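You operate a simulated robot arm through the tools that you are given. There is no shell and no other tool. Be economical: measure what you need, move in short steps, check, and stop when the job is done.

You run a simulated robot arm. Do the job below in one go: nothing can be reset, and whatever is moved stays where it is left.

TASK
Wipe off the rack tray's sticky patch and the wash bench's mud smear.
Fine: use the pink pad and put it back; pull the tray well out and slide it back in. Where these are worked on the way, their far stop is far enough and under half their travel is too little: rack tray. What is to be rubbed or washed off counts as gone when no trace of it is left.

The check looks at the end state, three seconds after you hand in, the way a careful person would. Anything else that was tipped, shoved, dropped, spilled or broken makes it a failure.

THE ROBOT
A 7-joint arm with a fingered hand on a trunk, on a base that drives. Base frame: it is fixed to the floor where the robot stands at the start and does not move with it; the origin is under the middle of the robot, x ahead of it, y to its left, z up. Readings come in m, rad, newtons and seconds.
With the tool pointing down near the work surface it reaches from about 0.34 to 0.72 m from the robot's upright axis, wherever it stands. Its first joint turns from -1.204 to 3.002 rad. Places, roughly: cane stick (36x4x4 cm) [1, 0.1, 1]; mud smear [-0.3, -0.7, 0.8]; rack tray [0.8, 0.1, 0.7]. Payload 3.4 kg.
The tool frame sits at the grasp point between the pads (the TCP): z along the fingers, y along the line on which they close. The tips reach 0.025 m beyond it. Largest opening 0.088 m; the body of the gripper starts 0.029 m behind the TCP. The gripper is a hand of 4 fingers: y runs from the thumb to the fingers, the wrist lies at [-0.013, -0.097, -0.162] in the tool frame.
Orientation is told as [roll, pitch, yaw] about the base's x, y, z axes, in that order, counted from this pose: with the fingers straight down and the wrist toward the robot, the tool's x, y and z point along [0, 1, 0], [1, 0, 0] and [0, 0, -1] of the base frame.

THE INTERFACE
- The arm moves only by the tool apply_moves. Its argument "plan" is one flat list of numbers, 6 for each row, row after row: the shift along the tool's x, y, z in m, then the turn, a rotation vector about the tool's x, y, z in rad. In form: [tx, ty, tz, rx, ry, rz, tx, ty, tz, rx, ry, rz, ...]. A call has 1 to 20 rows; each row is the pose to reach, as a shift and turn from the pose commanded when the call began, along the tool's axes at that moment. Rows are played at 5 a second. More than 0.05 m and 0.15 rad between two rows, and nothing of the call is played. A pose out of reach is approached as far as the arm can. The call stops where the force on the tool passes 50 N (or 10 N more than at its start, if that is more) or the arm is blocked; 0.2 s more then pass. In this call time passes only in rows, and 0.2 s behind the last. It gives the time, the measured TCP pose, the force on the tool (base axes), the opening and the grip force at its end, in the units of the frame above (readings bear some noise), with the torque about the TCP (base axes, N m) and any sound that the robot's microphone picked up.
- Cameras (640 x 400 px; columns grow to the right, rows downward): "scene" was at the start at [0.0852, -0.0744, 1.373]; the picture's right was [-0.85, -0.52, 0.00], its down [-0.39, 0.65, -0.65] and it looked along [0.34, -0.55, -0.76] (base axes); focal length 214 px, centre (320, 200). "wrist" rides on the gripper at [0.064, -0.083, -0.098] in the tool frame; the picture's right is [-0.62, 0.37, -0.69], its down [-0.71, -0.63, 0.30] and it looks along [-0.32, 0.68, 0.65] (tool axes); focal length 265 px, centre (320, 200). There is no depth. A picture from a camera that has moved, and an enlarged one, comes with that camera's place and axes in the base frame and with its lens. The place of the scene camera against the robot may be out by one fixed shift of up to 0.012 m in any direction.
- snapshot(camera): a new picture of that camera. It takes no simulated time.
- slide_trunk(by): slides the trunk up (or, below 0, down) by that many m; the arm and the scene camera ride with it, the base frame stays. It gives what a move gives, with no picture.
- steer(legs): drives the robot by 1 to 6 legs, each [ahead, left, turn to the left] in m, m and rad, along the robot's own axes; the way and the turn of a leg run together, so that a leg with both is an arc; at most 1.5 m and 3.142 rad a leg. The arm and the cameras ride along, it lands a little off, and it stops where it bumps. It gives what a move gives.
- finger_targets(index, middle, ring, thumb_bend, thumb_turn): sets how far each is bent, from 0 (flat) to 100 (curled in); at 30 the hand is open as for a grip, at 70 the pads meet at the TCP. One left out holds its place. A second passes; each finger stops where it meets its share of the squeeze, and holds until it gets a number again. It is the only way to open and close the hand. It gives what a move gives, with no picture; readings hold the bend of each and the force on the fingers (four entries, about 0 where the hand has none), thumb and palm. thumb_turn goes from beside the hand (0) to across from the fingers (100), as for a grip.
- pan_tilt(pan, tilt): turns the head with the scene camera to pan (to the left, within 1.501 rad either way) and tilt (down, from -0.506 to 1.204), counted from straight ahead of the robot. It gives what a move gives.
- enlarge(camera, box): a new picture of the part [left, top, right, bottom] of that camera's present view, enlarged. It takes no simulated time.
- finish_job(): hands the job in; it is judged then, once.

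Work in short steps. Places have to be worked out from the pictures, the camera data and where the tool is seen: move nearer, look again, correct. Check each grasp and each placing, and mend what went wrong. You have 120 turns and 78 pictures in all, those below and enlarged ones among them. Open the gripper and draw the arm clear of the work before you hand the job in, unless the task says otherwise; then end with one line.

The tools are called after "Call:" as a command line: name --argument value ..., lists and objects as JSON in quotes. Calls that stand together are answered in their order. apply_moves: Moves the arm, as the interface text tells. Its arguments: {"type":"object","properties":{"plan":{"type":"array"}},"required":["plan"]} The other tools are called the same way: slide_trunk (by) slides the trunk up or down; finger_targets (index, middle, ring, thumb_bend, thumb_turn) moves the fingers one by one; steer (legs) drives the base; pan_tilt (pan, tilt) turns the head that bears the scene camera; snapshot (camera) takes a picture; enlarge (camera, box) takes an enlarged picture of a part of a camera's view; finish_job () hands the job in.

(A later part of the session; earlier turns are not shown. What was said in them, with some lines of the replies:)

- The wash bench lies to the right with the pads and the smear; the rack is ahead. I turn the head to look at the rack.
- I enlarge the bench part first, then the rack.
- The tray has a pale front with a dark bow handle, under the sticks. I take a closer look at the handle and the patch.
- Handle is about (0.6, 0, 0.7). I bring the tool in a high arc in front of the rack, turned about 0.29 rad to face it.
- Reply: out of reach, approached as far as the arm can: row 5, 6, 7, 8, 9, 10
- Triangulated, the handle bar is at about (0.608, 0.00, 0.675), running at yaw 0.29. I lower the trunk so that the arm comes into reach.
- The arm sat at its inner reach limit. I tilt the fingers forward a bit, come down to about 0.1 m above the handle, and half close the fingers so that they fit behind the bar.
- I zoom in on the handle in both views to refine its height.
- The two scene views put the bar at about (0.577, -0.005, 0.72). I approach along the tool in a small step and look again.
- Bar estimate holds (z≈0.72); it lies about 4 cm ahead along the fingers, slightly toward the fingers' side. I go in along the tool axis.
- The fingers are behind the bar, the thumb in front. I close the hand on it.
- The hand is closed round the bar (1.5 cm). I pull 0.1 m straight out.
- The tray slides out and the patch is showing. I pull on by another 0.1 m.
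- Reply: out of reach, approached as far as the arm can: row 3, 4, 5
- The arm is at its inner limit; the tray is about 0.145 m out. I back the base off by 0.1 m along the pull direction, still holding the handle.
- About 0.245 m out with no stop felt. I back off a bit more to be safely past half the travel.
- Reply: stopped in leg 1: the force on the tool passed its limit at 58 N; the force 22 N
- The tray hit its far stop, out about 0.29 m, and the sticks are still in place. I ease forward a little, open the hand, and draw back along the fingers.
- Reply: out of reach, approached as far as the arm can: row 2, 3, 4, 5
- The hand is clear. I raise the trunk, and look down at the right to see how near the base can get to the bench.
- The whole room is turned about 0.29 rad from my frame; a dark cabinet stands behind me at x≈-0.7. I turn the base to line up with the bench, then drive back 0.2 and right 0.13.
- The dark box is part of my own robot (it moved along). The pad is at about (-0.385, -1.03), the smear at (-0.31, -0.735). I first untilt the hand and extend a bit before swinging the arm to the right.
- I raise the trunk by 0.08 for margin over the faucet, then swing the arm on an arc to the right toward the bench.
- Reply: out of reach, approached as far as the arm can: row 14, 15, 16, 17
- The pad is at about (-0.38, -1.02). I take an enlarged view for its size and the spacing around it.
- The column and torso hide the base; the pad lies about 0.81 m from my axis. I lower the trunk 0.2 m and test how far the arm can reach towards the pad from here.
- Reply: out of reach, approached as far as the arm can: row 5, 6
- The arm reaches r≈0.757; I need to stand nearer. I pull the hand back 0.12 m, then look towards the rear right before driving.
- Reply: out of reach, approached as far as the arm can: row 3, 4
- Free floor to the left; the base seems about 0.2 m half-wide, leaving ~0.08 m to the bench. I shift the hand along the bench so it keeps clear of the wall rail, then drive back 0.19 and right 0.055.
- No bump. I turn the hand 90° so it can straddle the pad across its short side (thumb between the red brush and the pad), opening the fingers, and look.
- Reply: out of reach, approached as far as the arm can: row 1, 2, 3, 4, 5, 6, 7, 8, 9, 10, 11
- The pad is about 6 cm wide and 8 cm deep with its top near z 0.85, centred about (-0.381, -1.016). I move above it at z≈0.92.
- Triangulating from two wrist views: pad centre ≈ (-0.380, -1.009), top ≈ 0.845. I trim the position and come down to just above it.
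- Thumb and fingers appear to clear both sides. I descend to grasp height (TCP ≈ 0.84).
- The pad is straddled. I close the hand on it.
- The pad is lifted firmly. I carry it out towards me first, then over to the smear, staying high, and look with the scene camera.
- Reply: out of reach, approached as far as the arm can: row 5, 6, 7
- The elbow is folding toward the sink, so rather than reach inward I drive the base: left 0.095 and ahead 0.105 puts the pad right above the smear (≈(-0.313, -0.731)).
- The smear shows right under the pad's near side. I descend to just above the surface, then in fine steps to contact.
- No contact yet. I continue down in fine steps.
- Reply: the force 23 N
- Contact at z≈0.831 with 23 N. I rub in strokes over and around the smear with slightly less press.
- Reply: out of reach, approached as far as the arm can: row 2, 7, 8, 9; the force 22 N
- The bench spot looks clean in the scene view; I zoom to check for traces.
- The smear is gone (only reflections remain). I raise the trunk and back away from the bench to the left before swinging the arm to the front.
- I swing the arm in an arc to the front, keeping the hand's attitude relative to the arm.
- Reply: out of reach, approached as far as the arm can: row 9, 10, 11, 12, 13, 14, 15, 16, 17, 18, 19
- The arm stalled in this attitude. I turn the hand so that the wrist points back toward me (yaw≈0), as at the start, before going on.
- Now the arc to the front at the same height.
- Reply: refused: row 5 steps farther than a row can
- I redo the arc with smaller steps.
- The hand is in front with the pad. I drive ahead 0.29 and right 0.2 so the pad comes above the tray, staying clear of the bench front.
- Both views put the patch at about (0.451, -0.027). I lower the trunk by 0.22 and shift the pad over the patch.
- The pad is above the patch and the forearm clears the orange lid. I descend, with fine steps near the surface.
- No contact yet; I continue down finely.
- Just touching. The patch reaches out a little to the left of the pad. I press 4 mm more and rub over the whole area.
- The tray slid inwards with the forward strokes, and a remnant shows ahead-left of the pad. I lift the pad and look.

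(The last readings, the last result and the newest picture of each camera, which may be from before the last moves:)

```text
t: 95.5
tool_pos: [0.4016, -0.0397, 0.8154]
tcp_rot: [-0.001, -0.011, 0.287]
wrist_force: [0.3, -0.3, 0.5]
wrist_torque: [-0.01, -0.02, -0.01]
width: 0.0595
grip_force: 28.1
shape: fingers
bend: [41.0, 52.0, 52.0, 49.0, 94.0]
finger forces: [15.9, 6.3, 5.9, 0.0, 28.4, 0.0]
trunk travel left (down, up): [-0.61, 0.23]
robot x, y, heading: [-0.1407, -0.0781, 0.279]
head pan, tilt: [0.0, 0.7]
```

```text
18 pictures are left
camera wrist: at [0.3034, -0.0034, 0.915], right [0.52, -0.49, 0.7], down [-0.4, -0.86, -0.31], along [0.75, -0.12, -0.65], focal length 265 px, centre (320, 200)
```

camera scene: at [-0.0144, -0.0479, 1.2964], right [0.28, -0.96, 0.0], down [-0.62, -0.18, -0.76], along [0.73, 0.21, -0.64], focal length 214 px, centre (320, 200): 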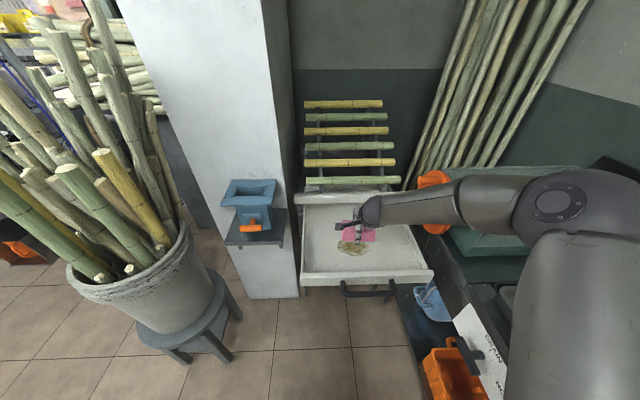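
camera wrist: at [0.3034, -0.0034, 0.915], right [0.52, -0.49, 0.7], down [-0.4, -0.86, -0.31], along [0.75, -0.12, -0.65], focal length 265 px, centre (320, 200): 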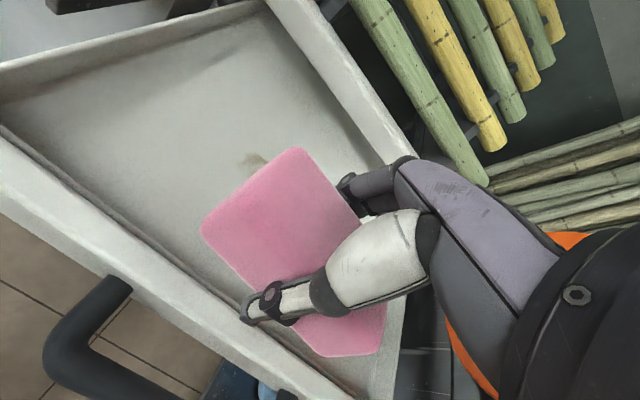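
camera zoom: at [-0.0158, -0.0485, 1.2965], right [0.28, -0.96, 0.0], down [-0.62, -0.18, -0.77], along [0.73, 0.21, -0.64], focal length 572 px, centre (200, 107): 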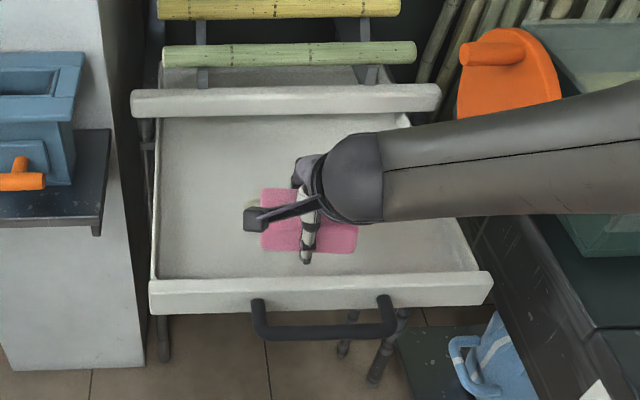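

Only a small remnant is left at about (0.493, 0.033). I set the pad on it and rub only sideways, so the tray isn't pushed.

Call:
apply_moves --plan '[0.012, 0.035, 0, 0, 0, 0, 0.024, 0.07, 0, 0, 0, 0, 0.03, 0.096, 0.02, 0, 0, 0, 0.03, 0.096, 0.05, 0, 0, 0, 0.03, 0.096, 0.07, 0, 0, 0, 0.03, 0.096, 0.076, 0, 0, 0, 0.03, 0.096, 0.08, 0, 0, 0, 0.06, 0.096, 0.08, 0, 0, 0, 0.03, 0.096, 0.08, 0, 0, 0, -0.01, 0.096, 0.08, 0, 0, 0, 0.03, 0.096, 0.08, 0, 0, 0, 0.06, 0.096, 0.08, 0, 0, 0, 0.02, 0.096, 0.08, 0, 0, 0, -0.02, 0.096, 0.08, 0, 0, 0, 0.02, 0.096, 0.08, 0, 0, 0, 0.03, 0.096, 0.06, 0, 0, 0, 0.03, 0.08, 0.02, 0, 0, 0, 0, 0.04, 0, 0, 0, 0, -0.03, 0, 0, 0, 0, 0, -0.06, -0.02, 0, 0, 0, 0]'

Call:
snapshot --camera "wrist"

Call:
enlarge --camera "scene" --box '[280, 160, 450, 310]'

```text
refused: row 18 steps farther than a row can; nothing moved
```

```text
17 pictures are left
camera wrist: at [0.3034, -0.0034, 0.915], right [0.52, -0.49, 0.7], down [-0.4, -0.86, -0.31], along [0.75, -0.12, -0.65], focal length 265 px, centre (320, 200)
```

wrist: 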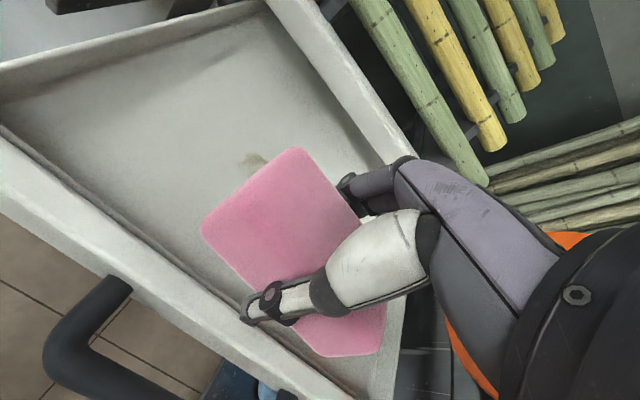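

```text
2.67 times, centred on (365, 235) of scene
camera zoom: at [-0.0158, -0.0485, 1.2965], right [0.28, -0.96, 0.0], down [-0.62, -0.18, -0.77], along [0.73, 0.21, -0.64], focal length 572 px, centre (200, 107)
```

zoom: 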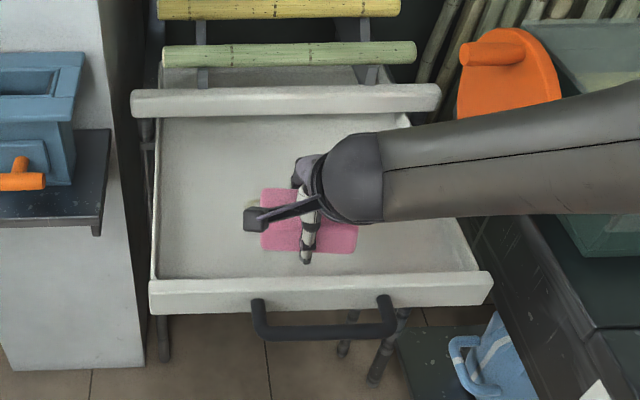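

Same plan with shorter steps at the end, and the check pictures only after it has run.

Call:
apply_moves --plan '[0.012, 0.035, 0, 0, 0, 0, 0.024, 0.07, 0, 0, 0, 0, 0.03, 0.096, 0.02, 0, 0, 0, 0.03, 0.096, 0.05, 0, 0, 0, 0.03, 0.096, 0.07, 0, 0, 0, 0.03, 0.096, 0.076, 0, 0, 0, 0.03, 0.096, 0.08, 0, 0, 0, 0.06, 0.096, 0.08, 0, 0, 0, 0.03, 0.096, 0.08, 0, 0, 0, -0.01, 0.096, 0.08, 0, 0, 0, 0.03, 0.096, 0.08, 0, 0, 0, 0.06, 0.096, 0.08, 0, 0, 0, 0.02, 0.096, 0.08, 0, 0, 0, -0.02, 0.096, 0.08, 0, 0, 0, 0.02, 0.096, 0.08, 0, 0, 0, 0.03, 0.096, 0.05, 0, 0, 0, 0.02, 0.08, 0.015, 0, 0, 0, 0, 0.05, 0, 0, 0, 0, -0.03, 0.02, 0, 0, 0, 0, -0.06, -0.01, 0, 0, 0, 0]'

```text
t: 99.7
tool_pos: [0.4094, -0.1013, 0.8161]
tcp_rot: [0.002, -0.012, 0.286]
wrist_force: [-0.7, 0.1, 0.0]
wrist_torque: [0.03, -0.05, 0.0]
width: 0.0598
grip_force: 27.2
shape: fingers
bend: [41.0, 52.0, 52.0, 48.0, 94.0]
finger forces: [15.5, 6.1, 5.8, 0.1, 27.6, 0.0]
trunk travel left (down, up): [-0.61, 0.23]
robot x, y, heading: [-0.1352, -0.0767, 0.281]
head pan, tilt: [0.0, 0.7]
```

I check the tray for traces.

Call:
enlarge --camera "wrist" --box '[0, 0, 420, 400]'

Call:
enlarge --camera "scene" --box '[290, 180, 430, 290]'

```text
1.00 times, centred on (210, 200) of wrist (not enlarged: the box is as wide or as high as the picture)
camera zoom: at [0.3108, -0.065, 0.915], right [0.52, -0.49, 0.7], down [-0.4, -0.86, -0.31], along [0.75, -0.12, -0.65], focal length 265 px, centre (430, 200)
```

zoom: 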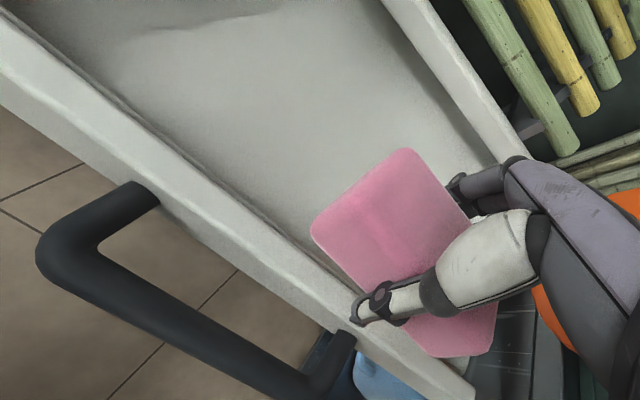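

```text
3.64 times, centred on (360, 235) of scene
camera zoom: at [-0.0153, -0.0497, 1.2965], right [0.28, -0.96, 0.0], down [-0.62, -0.18, -0.77], along [0.73, 0.21, -0.64], focal length 780 px, centre (174, 73)
```

zoom: 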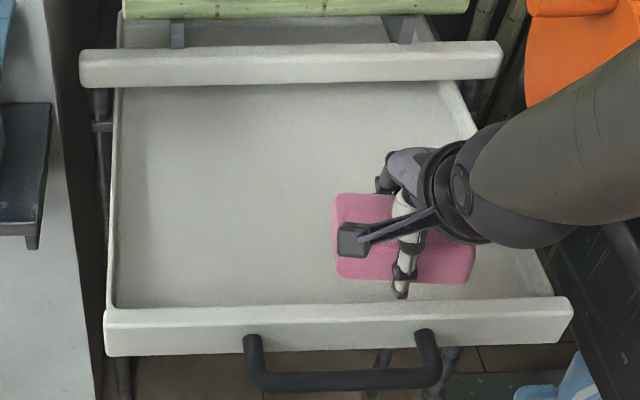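

The tray is clean. I'll push the tray in by its handle with the backs of the fingers while holding the pad: lift, centre on the handle, back off 0.2 m, then come down in front of it.

Call:
apply_moves --plan '[0.02, 0, -0.02, 0, 0, 0, 0.04, 0, -0.035, 0, 0, 0]'

Call:
steer --legs '[[-0.21, 0, 0]]'

Call:
apply_moves --plan '[0, 0, 0.04, 0, 0, 0, 0, 0, 0.08, 0, 0, 0, 0, 0, 0.115, 0, 0, 0]'

Call:
enlarge --camera "scene" --box '[270, 120, 460, 290]'

```text
t: 100.2
tool_pos: [0.3987, -0.0624, 0.8499]
tcp_rot: [0.0, -0.011, 0.284]
wrist_force: [0.5, -1.0, 0.0]
wrist_torque: [-0.04, -0.02, -0.02]
width: 0.0599
grip_force: 26.6
shape: fingers
bend: [41.0, 52.0, 52.0, 48.0, 94.0]
finger forces: [15.4, 6.0, 5.7, 0.0, 27.5, 0.0]
trunk travel left (down, up): [-0.61, 0.23]
robot x, y, heading: [-0.1373, -0.0798, 0.285]
head pan, tilt: [0.0, 0.7]
```

```text
t: 101.9
tool_pos: [0.1965, -0.1221, 0.8509]
tcp_rot: [-0.002, -0.01, 0.286]
wrist_force: [0.6, 0.3, -0.5]
wrist_torque: [0.01, 0.03, 0.02]
width: 0.0602
grip_force: 27.0
shape: fingers
bend: [41.0, 52.0, 52.0, 48.0, 94.0]
finger forces: [15.3, 6.1, 5.5, 0.0, 27.4, 0.1]
trunk travel left (down, up): [-0.61, 0.23]
robot x, y, heading: [-0.3417, -0.1377, 0.283]
head pan, tilt: [0.0, 0.7]
```

```text
t: 102.7
tool_pos: [0.1986, -0.1203, 0.7343]
tcp_rot: [0.0, -0.012, 0.285]
wrist_force: [0.5, -0.3, -0.3]
wrist_torque: [0.04, 0.01, -0.01]
width: 0.0598
grip_force: 26.6
shape: fingers
bend: [41.0, 52.0, 52.0, 48.0, 94.0]
finger forces: [15.2, 6.0, 5.4, 0.0, 26.9, 0.0]
trunk travel left (down, up): [-0.61, 0.23]
robot x, y, heading: [-0.3363, -0.1387, 0.288]
head pan, tilt: [0.0, 0.7]
```

```text
2.35 times, centred on (365, 205) of scene
camera zoom: at [-0.2154, -0.107, 1.2963], right [0.28, -0.96, 0.0], down [-0.62, -0.18, -0.76], along [0.73, 0.21, -0.64], focal length 505 px, centre (214, 188)
```

zoom: 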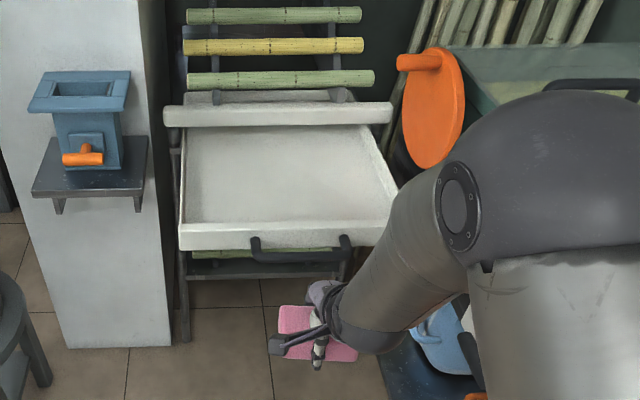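

The tray is clean and the hand sits in front of the handle. I drive ahead 0.2 m to push.

Call:
steer --legs '[[0.2, 0, 0]]'

Call:
enlarge --camera "scene" --box '[270, 140, 460, 310]'

```text
t: 104.3
tool_pos: [0.3949, -0.0634, 0.7341]
tcp_rot: [-0.001, -0.011, 0.287]
wrist_force: [0.3, 0.1, 0.2]
wrist_torque: [0.01, 0.01, -0.01]
width: 0.06
grip_force: 27.6
shape: fingers
bend: [42.0, 53.0, 53.0, 48.0, 94.0]
finger forces: [15.3, 6.6, 6.0, 0.1, 28.1, 0.0]
trunk travel left (down, up): [-0.61, 0.23]
robot x, y, heading: [-0.1505, -0.0825, 0.283]
head pan, tilt: [0.0, 0.7]
```

```text
2.35 times, centred on (365, 225) of scene
camera zoom: at [-0.0208, -0.0498, 1.2963], right [0.28, -0.96, 0.0], down [-0.62, -0.18, -0.76], along [0.73, 0.22, -0.64], focal length 505 px, centre (214, 141)
```

zoom: 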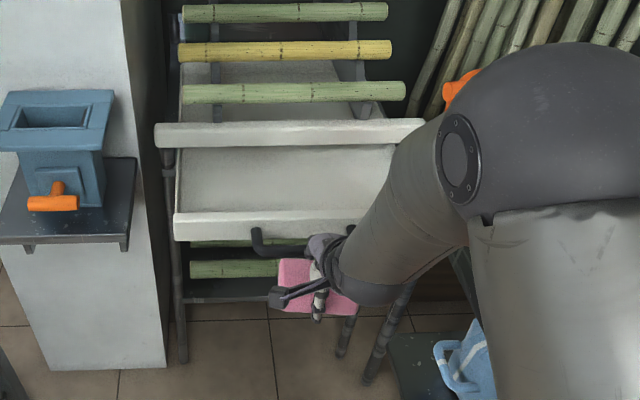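

The tray moves in as planned. I push the rest with the arm until it meets its stop.

Call:
apply_moves --plan '[0, 0.025, 0, 0, 0, 0, 0, 0.05, 0, 0, 0, 0, 0, 0.075, 0, 0, 0, 0, 0, 0.095, 0, 0, 0, 0, 0, 0.11, 0, 0, 0, 0, 0, 0.12, 0, 0, 0, 0, 0, 0.13, 0, 0, 0, 0, 0, 0.136, 0, 0, 0, 0, 0, 0.142, 0, 0, 0, 0, 0, 0.148, 0, 0, 0, 0, 0, 0.154, 0, 0, 0, 0, 0, 0.16, 0, 0, 0]'

Call:
enlarge --camera "scene" --box '[270, 140, 460, 310]'

```text
refused: plan must hold 6 numbers for each row
```

```text
2.35 times, centred on (365, 225) of scene
camera zoom: at [-0.0208, -0.0498, 1.2963], right [0.28, -0.96, 0.0], down [-0.62, -0.18, -0.76], along [0.73, 0.22, -0.64], focal length 505 px, centre (214, 141)
```

zoom: 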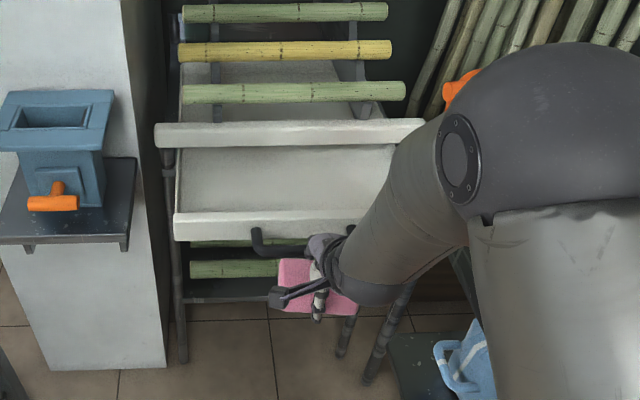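

A slip in the list; I send it again correctly.

Call:
apply_moves --plan '[0, 0.025, 0, 0, 0, 0, 0, 0.05, 0, 0, 0, 0, 0, 0.075, 0, 0, 0, 0, 0, 0.095, 0, 0, 0, 0, 0, 0.11, 0, 0, 0, 0, 0, 0.12, 0, 0, 0, 0, 0, 0.13, 0, 0, 0, 0, 0, 0.136, 0, 0, 0, 0, 0, 0.142, 0, 0, 0, 0]'

```text
t: 106.3
tool_pos: [0.5284, -0.0232, 0.7358]
tcp_rot: [0.001, -0.011, 0.287]
wrist_force: [-1.4, -0.1, -0.4]
wrist_torque: [0.01, 0.0, 0.05]
width: 0.0598
grip_force: 28.1
shape: fingers
bend: [42.0, 53.0, 53.0, 48.0, 94.0]
finger forces: [15.0, 7.5, 5.6, 0.0, 27.9, 0.0]
trunk travel left (down, up): [-0.61, 0.23]
robot x, y, heading: [-0.1494, -0.0798, 0.287]
head pan, tilt: [0.0, 0.7]
```

Still no stop. I continue in small steps.

Call:
apply_moves --plan '[0, 0.006, 0, 0, 0, 0, 0, 0.012, 0, 0, 0, 0, 0, 0.018, 0, 0, 0, 0, 0, 0.023, 0, 0, 0, 0, 0, 0.028, 0, 0, 0, 0, 0, 0.033, 0, 0, 0, 0]'

Call:
enlarge --camera "scene" --box '[270, 120, 460, 290]'

```text
t: 107.6
tool_pos: [0.5434, -0.0178, 0.738]
tcp_rot: [0.0, 0.002, 0.286]
wrist_force: [-35.2, -9.1, 20.0]
wrist_torque: [-0.05, -0.35, -0.31]
width: 0.0596
grip_force: 56.7
shape: fingers
bend: [50.0, 62.0, 57.0, 47.0, 92.0]
finger forces: [13.5, 61.2, 2.2, 0.0, 36.7, 0.0]
trunk travel left (down, up): [-0.61, 0.23]
robot x, y, heading: [-0.1509, -0.0786, 0.282]
head pan, tilt: [0.0, 0.7]
stopped in row 6: the force on the tool passed its limit at 52 N (the readings are from after the stop); the commanded pose is now the measured one
```

```text
2.35 times, centred on (365, 205) of scene
camera zoom: at [-0.0338, -0.0525, 1.298], right [0.28, -0.96, 0.0], down [-0.61, -0.18, -0.77], along [0.74, 0.22, -0.64], focal length 505 px, centre (214, 188)
```

zoom: 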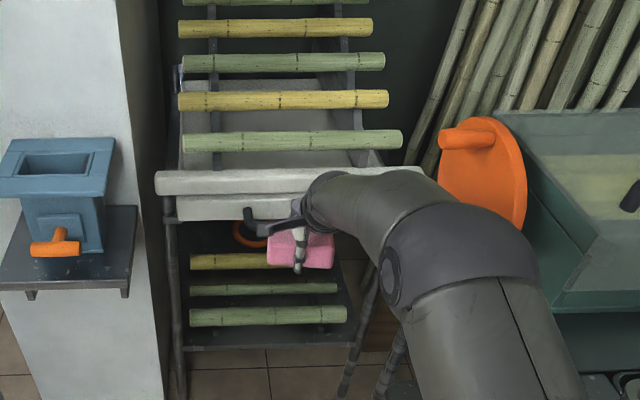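

The tray is at its closed stop (52 N) and the pad is still held. I draw back 0.08 m and look.

Call:
apply_moves --plan '[0, -0.025, 0, 0, 0, 0, 0, -0.05, 0, 0, 0, 0, 0, -0.08, 0, 0, 0, 0]'

Call:
slide_trunk --by 0.22

Call:
enlarge --camera "scene" --box '[270, 140, 460, 310]'

Call:
enlarge --camera "wrist" --box '[100, 60, 480, 380]'

```text
t: 108.4
tool_pos: [0.476, -0.0394, 0.7338]
tcp_rot: [0.0, 0.005, 0.288]
wrist_force: [-0.1, 0.5, -0.2]
wrist_torque: [0.04, -0.03, -0.03]
width: 0.0603
grip_force: 25.3
shape: fingers
bend: [43.0, 55.0, 53.0, 47.0, 94.0]
finger forces: [14.6, 5.4, 5.4, 0.0, 25.3, 0.1]
trunk travel left (down, up): [-0.61, 0.23]
robot x, y, heading: [-0.1441, -0.0804, 0.286]
head pan, tilt: [0.0, 0.7]
```

```text
t: 110.7
tool_pos: [0.4766, -0.0383, 0.9522]
tcp_rot: [0.0, 0.007, 0.288]
wrist_force: [0.1, 0.2, -0.5]
wrist_torque: [-0.04, 0.0, -0.01]
width: 0.0603
grip_force: 25.9
shape: fingers
bend: [43.0, 55.0, 53.0, 47.0, 94.0]
finger forces: [14.5, 5.5, 5.4, 0.0, 25.4, 0.0]
trunk travel left (down, up): [-0.83, 0.01]
robot x, y, heading: [-0.1444, -0.0822, 0.285]
head pan, tilt: [0.0, 0.7]
```

```text
2.35 times, centred on (365, 225) of scene
camera zoom: at [-0.0222, -0.0503, 1.5164], right [0.28, -0.96, 0.0], down [-0.62, -0.18, -0.76], along [0.73, 0.21, -0.64], focal length 505 px, centre (214, 141)
```

zoom: 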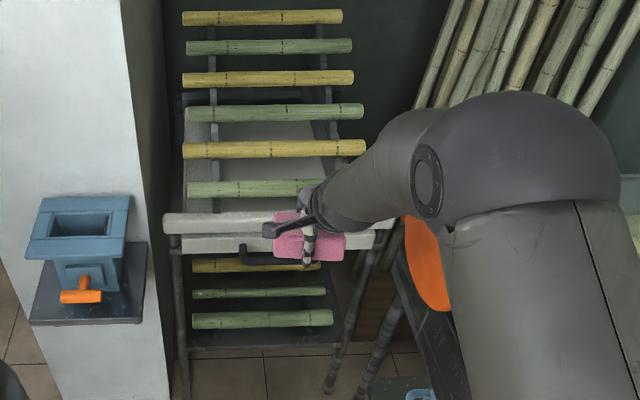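

```text
1.25 times, centred on (290, 220) of wrist
camera zoom: at [0.3787, -0.0013, 1.0539], right [0.53, -0.49, 0.69], down [-0.4, -0.86, -0.3], along [0.74, -0.12, -0.66], focal length 332 px, centre (358, 175)
```

zoom: 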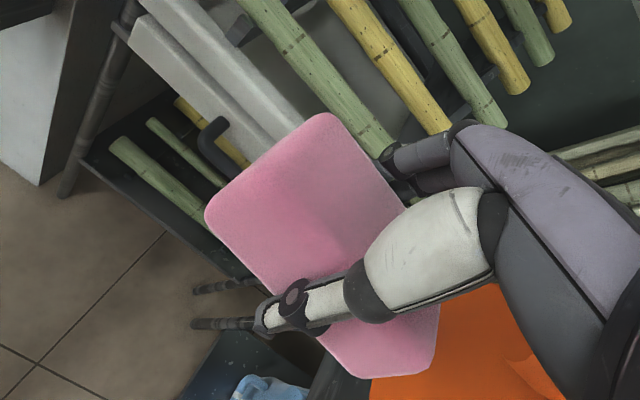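

The tray is closed and the sticks are in place. Now I bring the pad back the way it came: drive back 0.28 and left 0.2, raising the hand.

Call:
apply_moves --plan '[0.02, -0.03, -0.04, 0, 0, 0, 0.04, -0.06, -0.075, 0, 0, 0, 0.06, -0.09, -0.11, 0, 0, 0]'

Call:
steer --legs '[[-0.281, 0, 0], [0, 0.203, 0]]'

```text
refused: row 1 steps farther than a row can; nothing moved
```

```text
t: 113.9
tool_pos: [0.1496, 0.0756, 0.9526]
tcp_rot: [0.0, 0.005, 0.286]
wrist_force: [-0.4, -0.4, -1.4]
wrist_torque: [0.02, 0.02, 0.02]
width: 0.0601
grip_force: 25.7
shape: fingers
bend: [43.0, 55.0, 53.0, 47.0, 94.0]
finger forces: [14.6, 5.5, 5.3, 0.0, 25.4, 0.0]
trunk travel left (down, up): [-0.83, 0.01]
robot x, y, heading: [-0.4719, 0.0349, 0.278]
head pan, tilt: [0.0, 0.7]
```

I now swing the hand right to the turning place in a straight line, raising it to z≈1.07.

Call:
apply_moves --plan '[-0.0333, -0.0306, -0.0117, 0, 0, 0.032, -0.0666, -0.0612, -0.0234, 0, 0, 0.064, -0.0999, -0.0918, -0.0351, 0, 0, 0.096, -0.1332, -0.1224, -0.0468, 0, 0, 0.128, -0.1665, -0.153, -0.0585, 0, 0, 0.16, -0.1998, -0.1836, -0.0702, 0, 0, 0.192, -0.2331, -0.2142, -0.0819, 0, 0, 0.224, -0.2664, -0.2448, -0.0936, 0, 0, 0.256, -0.2997, -0.2754, -0.1053, 0, 0, 0.288, -0.333, -0.306, -0.117, 0, 0, 0.32]'

Call:
apply_moves --plan '[0, 0, 0, 0, 0, 0.14, 0, 0, 0, 0, 0, 0.28, 0, 0, 0, 0, 0, 0.42, 0, 0, 0, 0, 0, 0.56, 0, 0, 0, 0, 0, 0.7, 0, 0, 0, 0, 0, 0.84, 0, 0, 0, 0, 0, 0.98, 0, 0, 0, 0, 0, 1.12, 0, 0, 0, 0, 0, 1.26, 0, 0, 0, 0, 0, 1.4, 0, 0, 0, 0, 0, 1.54]'

```text
t: 116.1
tool_pos: [-0.0503, -0.3322, 1.0717]
tcp_rot: [0.001, 0.007, -0.036]
wrist_force: [0.7, 0.5, -0.1]
wrist_torque: [0.02, 0.0, 0.01]
width: 0.0596
grip_force: 24.2
shape: fingers
bend: [43.0, 55.0, 53.0, 47.0, 94.0]
finger forces: [13.6, 5.4, 5.1, 0.1, 24.0, 0.1]
trunk travel left (down, up): [-0.83, 0.01]
robot x, y, heading: [-0.4712, 0.0325, 0.28]
head pan, tilt: [0.0, 0.7]
```

```text
t: 118.5
tool_pos: [-0.0486, -0.33, 1.0718]
tcp_rot: [-0.008, -0.001, -1.579]
wrist_force: [-0.1, -0.4, -0.2]
wrist_torque: [-0.02, -0.01, -0.01]
width: 0.0597
grip_force: 24.2
shape: fingers
bend: [43.0, 55.0, 53.0, 47.0, 94.0]
finger forces: [13.3, 5.3, 4.9, 0.0, 23.3, 0.1]
trunk travel left (down, up): [-0.83, 0.01]
robot x, y, heading: [-0.4726, 0.0366, 0.285]
head pan, tilt: [0.0, 0.7]
```

Now the arc back to the right-hand side with the original grasp attitude.

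Call:
apply_moves --plan '[-0.003, 0.04, 0, 0, 0, 0.1276, -0.015, 0.085, 0, 0, 0, 0.2552, -0.043, 0.12, 0, 0, 0, 0.3828, -0.077, 0.15, 0, 0, 0, 0.5104, -0.113, 0.177, 0, 0, 0, 0.638, -0.151, 0.202, 0, 0, 0, 0.7656, -0.191, 0.225, 0, 0, 0, 0.8932, -0.233, 0.247, 0, 0, 0, 1.0208, -0.276, 0.267, 0, 0, 0, 1.1484, -0.318, 0.285, 0, 0, 0, 1.276]'

Call:
slide_trunk --by -0.17

Call:
pan_tilt --pan -1.5 --tilt 0.8

Call:
snapshot --camera "scene"

```text
t: 120.7
tool_pos: [-0.3731, -0.6157, 1.0726]
tcp_rot: [0.0, -0.003, -2.854]
wrist_force: [0.2, 0.5, -1.2]
wrist_torque: [0.04, 0.01, 0.01]
width: 0.0594
grip_force: 23.9
shape: fingers
bend: [43.0, 54.0, 53.0, 47.0, 94.0]
finger forces: [13.2, 5.4, 4.9, 0.0, 23.4, 0.1]
trunk travel left (down, up): [-0.83, 0.01]
robot x, y, heading: [-0.4722, 0.0366, 0.286]
head pan, tilt: [0.0, 0.7]
```

```text
t: 122.6
tool_pos: [-0.372, -0.6153, 0.9044]
tcp_rot: [-0.002, -0.005, -2.852]
wrist_force: [-0.8, 0.5, -0.6]
wrist_torque: [0.02, -0.02, 0.02]
width: 0.0596
grip_force: 23.4
shape: fingers
bend: [43.0, 54.0, 53.0, 47.0, 94.0]
finger forces: [13.2, 5.4, 4.8, 0.0, 23.4, 0.1]
trunk travel left (down, up): [-0.66, 0.18]
robot x, y, heading: [-0.473, 0.036, 0.284]
head pan, tilt: [0.0, 0.7]
```

```text
t: 124.2
tool_pos: [-0.3717, -0.6142, 0.9032]
tcp_rot: [0.0, -0.006, -2.852]
wrist_force: [-0.8, 0.8, -0.6]
wrist_torque: [0.0, 0.0, -0.01]
width: 0.0594
grip_force: 23.3
shape: fingers
bend: [43.0, 54.0, 53.0, 47.0, 94.0]
finger forces: [13.2, 5.4, 4.8, 0.0, 23.4, 0.0]
trunk travel left (down, up): [-0.66, 0.18]
robot x, y, heading: [-0.4743, 0.0332, 0.284]
head pan, tilt: [-1.499, 0.799]
```

```text
7 pictures are left
camera scene: at [-0.403, -0.0346, 1.3382], right [-0.94, -0.35, 0.0], down [-0.25, 0.67, -0.7], along [0.24, -0.65, -0.72], focal length 214 px, centre (320, 200)
```

scene: 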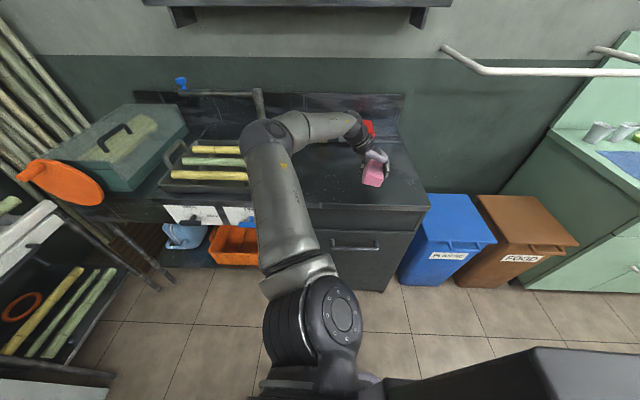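

The pad is held. I shift 1.5 cm along and 2 cm up so it will clear the red brush, then drive back 0.106 and right 0.34 to the pick-up stance.

Call:
apply_moves --plan '[0, 0.015, -0.02, 0, 0, 0]'

Call:
steer --legs '[[-0.106, 0, 0], [0, -0.25, 0], [0, -0.085, 0]]'

Call:
snapshot --camera "wrist"

```text
t: 124.6
tool_pos: [-0.3868, -0.6172, 0.9237]
tcp_rot: [0.0, -0.004, -2.851]
wrist_force: [0.2, -0.4, -0.5]
wrist_torque: [-0.02, 0.0, -0.05]
width: 0.0593
grip_force: 23.1
shape: fingers
bend: [43.0, 54.0, 53.0, 47.0, 94.0]
finger forces: [13.2, 5.3, 4.8, 0.0, 23.3, 0.1]
trunk travel left (down, up): [-0.66, 0.18]
robot x, y, heading: [-0.4742, 0.0355, 0.276]
head pan, tilt: [-1.499, 0.799]
```

```text
t: 127.9
tool_pos: [-0.3941, -0.9705, 0.9242]
tcp_rot: [-0.001, -0.005, -2.849]
wrist_force: [0.7, 1.2, 0.4]
wrist_torque: [0.02, 0.05, 0.01]
width: 0.0597
grip_force: 23.4
shape: fingers
bend: [43.0, 54.0, 53.0, 47.0, 94.0]
finger forces: [13.2, 5.4, 4.8, 0.1, 23.4, 0.0]
trunk travel left (down, up): [-0.66, 0.18]
robot x, y, heading: [-0.487, -0.3148, 0.284]
head pan, tilt: [-1.499, 0.799]
```

```text
6 pictures are left
camera wrist: at [-0.2942, -1.0085, 1.0234], right [-0.53, 0.49, 0.7], down [0.4, 0.87, -0.31], along [-0.75, 0.11, -0.65], focal length 265 px, centre (320, 200)
```

wrist: 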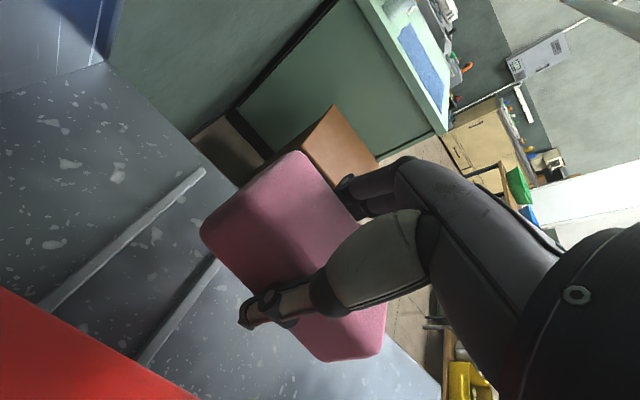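

The pad hangs nearly level above the rails. I move it to the recorded spot and lower it.

Call:
apply_moves --plan '[0.02, -0.001, 0, 0, 0, 0, 0.0395, -0.003, 0.01, 0, 0, 0, 0.0395, -0.003, 0.03, 0, 0, 0, 0.0395, -0.003, 0.05, 0, 0, 0, 0.0395, -0.003, 0.065, 0, 0, 0, 0.0395, -0.003, 0.072, 0, 0, 0, 0.0395, -0.003, 0.076, 0, 0, 0]'

```text
t: 129.5
tool_pos: [-0.3804, -1.0077, 0.8479]
tcp_rot: [0.0, -0.006, -2.852]
wrist_force: [0.1, -0.1, -0.4]
wrist_torque: [0.03, 0.02, -0.04]
width: 0.0594
grip_force: 23.3
shape: fingers
bend: [43.0, 54.0, 53.0, 47.0, 94.0]
finger forces: [13.0, 5.4, 4.8, 0.0, 23.4, 0.0]
trunk travel left (down, up): [-0.66, 0.18]
robot x, y, heading: [-0.4839, -0.3169, 0.281]
head pan, tilt: [-1.499, 0.799]
```

A few more millimetres to touch down.

Call:
apply_moves --plan '[0, 0, 0.003, 0, 0, 0, 0, 0, 0.006, 0, 0, 0, 0, 0, 0.008, 0, 0, 0]'

Call:
enlarge --camera "wrist" --box '[100, 100, 420, 390]'

```text
t: 130.3
tool_pos: [-0.3783, -1.0057, 0.8434]
tcp_rot: [0.005, -0.009, -2.847]
wrist_force: [2.6, -2.2, 18.8]
wrist_torque: [-0.17, 0.37, 0.1]
width: 0.059
grip_force: 25.4
shape: fingers
bend: [43.0, 54.0, 53.0, 47.0, 94.0]
finger forces: [13.4, 5.6, 5.2, 0.1, 27.3, 0.1]
trunk travel left (down, up): [-0.66, 0.18]
robot x, y, heading: [-0.4824, -0.3167, 0.286]
head pan, tilt: [-1.499, 0.799]
```

```text
1.38 times, centred on (260, 245) of wrist
camera zoom: at [-0.2797, -1.0423, 0.9444], right [-0.53, 0.49, 0.69], down [0.39, 0.86, -0.32], along [-0.75, 0.11, -0.65], focal length 366 px, centre (403, 138)
```

zoom: 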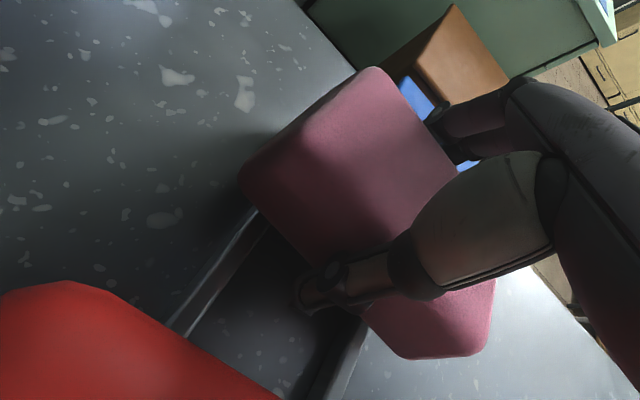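

It rests on both rails. I ease off slightly and open the hand.

Call:
apply_moves --plan '[0, 0, -0.003, 0, 0, 0]'

Call:
finger_targets --index 30 --middle 30 --ring 30 --thumb_bend 30

Call:
apply_moves --plan '[0, 0, -0.02, 0, 0, 0, 0, 0, -0.04, 0, 0, 0, 0, 0, -0.07, 0, 0, 0, 0, 0, -0.1, 0, 0, 0]'

Call:
snapshot --camera "wrist"

```text
t: 130.7
tool_pos: [-0.3797, -1.0055, 0.8448]
tcp_rot: [0.002, -0.007, -2.85]
wrist_force: [2.1, -4.6, 14.1]
wrist_torque: [-0.2, 0.31, 0.1]
width: 0.0592
grip_force: 25.2
shape: fingers
bend: [43.0, 54.0, 53.0, 47.0, 94.0]
finger forces: [13.4, 5.5, 5.3, 0.1, 26.3, 0.1]
trunk travel left (down, up): [-0.66, 0.18]
robot x, y, heading: [-0.4825, -0.3155, 0.283]
head pan, tilt: [-1.499, 0.799]
```

```text
t: 131.7
tool_pos: [-0.3795, -1.0056, 0.8443]
tcp_rot: [0.0, -0.005, -2.851]
wrist_force: [0.1, 0.8, 0.3]
wrist_torque: [0.02, -0.04, -0.01]
width: 0.0849
grip_force: 0.1
shape: fingers
bend: [30.0, 30.0, 30.0, 30.0, 97.0]
finger forces: [0.1, 0.0, 0.0, 0.1, 0.0, 0.0]
trunk travel left (down, up): [-0.66, 0.18]
robot x, y, heading: [-0.4856, -0.3188, 0.279]
head pan, tilt: [-1.499, 0.799]
```

```text
t: 132.7
tool_pos: [-0.379, -1.0076, 0.9438]
tcp_rot: [-0.002, -0.006, -2.85]
wrist_force: [-0.4, -0.1, 0.5]
wrist_torque: [0.0, -0.01, 0.01]
width: 0.085
grip_force: 0.1
shape: fingers
bend: [30.0, 30.0, 30.0, 30.0, 97.0]
finger forces: [0.1, 0.1, 0.0, 0.0, 0.0, 0.1]
trunk travel left (down, up): [-0.66, 0.18]
robot x, y, heading: [-0.4798, -0.3114, 0.285]
head pan, tilt: [-1.499, 0.799]
```

```text
4 pictures are left
camera wrist: at [-0.28, -1.045, 1.0437], right [-0.53, 0.49, 0.69], down [0.4, 0.86, -0.31], along [-0.75, 0.11, -0.65], focal length 265 px, centre (320, 200)
```

wrist: 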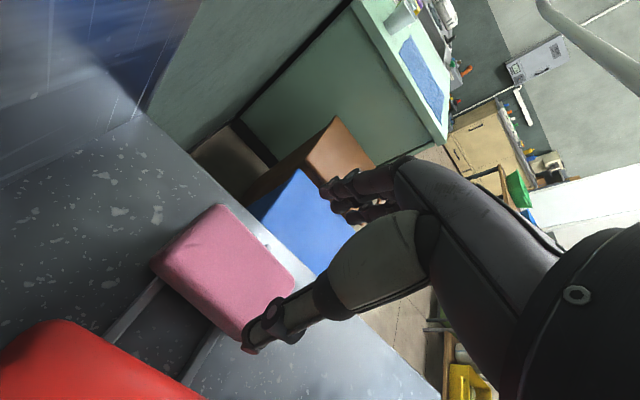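

The pad is back on its rails as before. I draw the arm away from the bench and drive back to the left, then check.

Call:
apply_moves --plan '[-0.04, 0, -0.02, 0, 0, 0, -0.08, 0, -0.03, 0, 0, 0, -0.12, 0, -0.03, 0, 0, 0]'

Call:
steer --legs '[[0, 0.35, 0]]'

Call:
enlarge --camera "scene" --box '[220, 60, 440, 240]'

Call:
pan_tilt --pan 0.0 --tilt 0.6

Call:
enlarge --camera "scene" --box '[270, 100, 490, 280]'

```text
t: 133.5
tool_pos: [-0.4134, -0.8902, 0.9739]
tcp_rot: [-0.001, -0.008, -2.848]
wrist_force: [-0.1, -0.3, 0.1]
wrist_torque: [-0.03, 0.03, 0.01]
width: 0.085
grip_force: 0.0
shape: fingers
bend: [30.0, 30.0, 30.0, 30.0, 97.0]
finger forces: [0.0, 0.0, 0.0, 0.0, 0.1, 0.1]
trunk travel left (down, up): [-0.66, 0.18]
robot x, y, heading: [-0.4812, -0.3187, 0.283]
head pan, tilt: [-1.499, 0.799]
```

```text
t: 135.7
tool_pos: [-0.5113, -0.5572, 0.9742]
tcp_rot: [-0.001, -0.004, -2.85]
wrist_force: [-0.3, 0.2, 0.4]
wrist_torque: [-0.01, -0.04, 0.02]
width: 0.0851
grip_force: 0.0
shape: fingers
bend: [30.0, 30.0, 30.0, 30.0, 97.0]
finger forces: [0.1, 0.0, 0.0, 0.0, 0.1, 0.0]
trunk travel left (down, up): [-0.66, 0.18]
robot x, y, heading: [-0.5808, 0.0183, 0.281]
head pan, tilt: [-1.499, 0.799]
```

```text
2.22 times, centred on (330, 150) of scene
camera zoom: at [-0.5097, -0.0502, 1.3382], right [-0.94, -0.35, 0.0], down [-0.25, 0.67, -0.7], along [0.24, -0.65, -0.72], focal length 477 px, centre (298, 311)
```

zoom: 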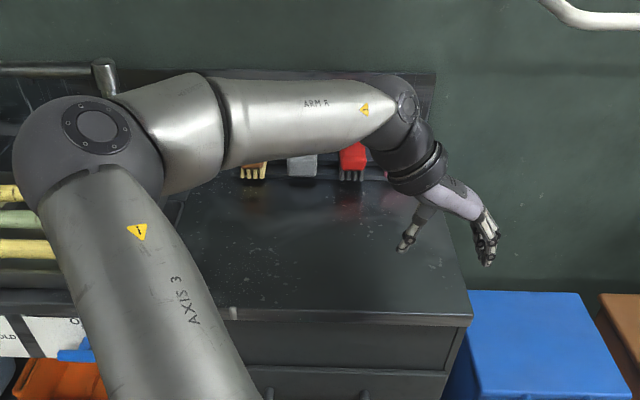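

```text
t: 137.3
tool_pos: [-0.5113, -0.5569, 0.975]
tcp_rot: [0.002, -0.005, -2.85]
wrist_force: [0.0, 0.1, 0.2]
wrist_torque: [0.02, -0.02, -0.02]
width: 0.0847
grip_force: 0.0
shape: fingers
bend: [30.0, 30.0, 30.0, 30.0, 97.0]
finger forces: [0.1, 0.0, 0.0, 0.0, 0.0, 0.1]
trunk travel left (down, up): [-0.66, 0.18]
robot x, y, heading: [-0.576, 0.0195, 0.284]
head pan, tilt: [0.0, 0.6]
```

```text
2.22 times, centred on (380, 190) of scene
camera zoom: at [-0.4526, 0.0494, 1.355], right [0.28, -0.96, 0.0], down [-0.54, -0.16, -0.83], along [0.79, 0.23, -0.56], focal length 477 px, centre (187, 222)
```

zoom: 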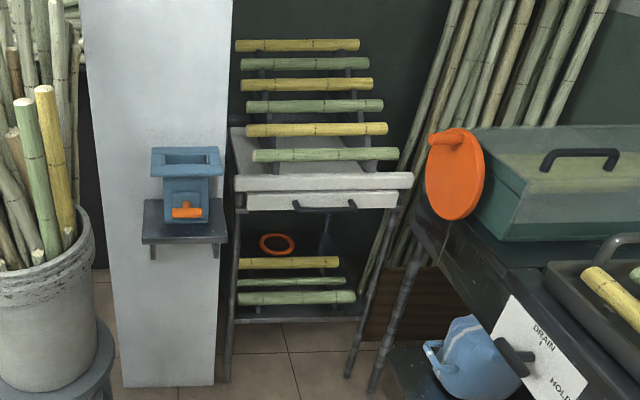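

The tray is shut, the sticks are in place, the bench is clean, the pad is back, and the hand is open and clear. I hand the job in.

Call:
finish_job

```text
The job is handed in.
```

I wiped the rack tray's sticky patch and the wash bench's mud smear off with the pink pad. My last pictures show no trace of either. The pad is back on its rails, the tray was pulled out to its far stop and slid fully shut again, and the job is handed in.
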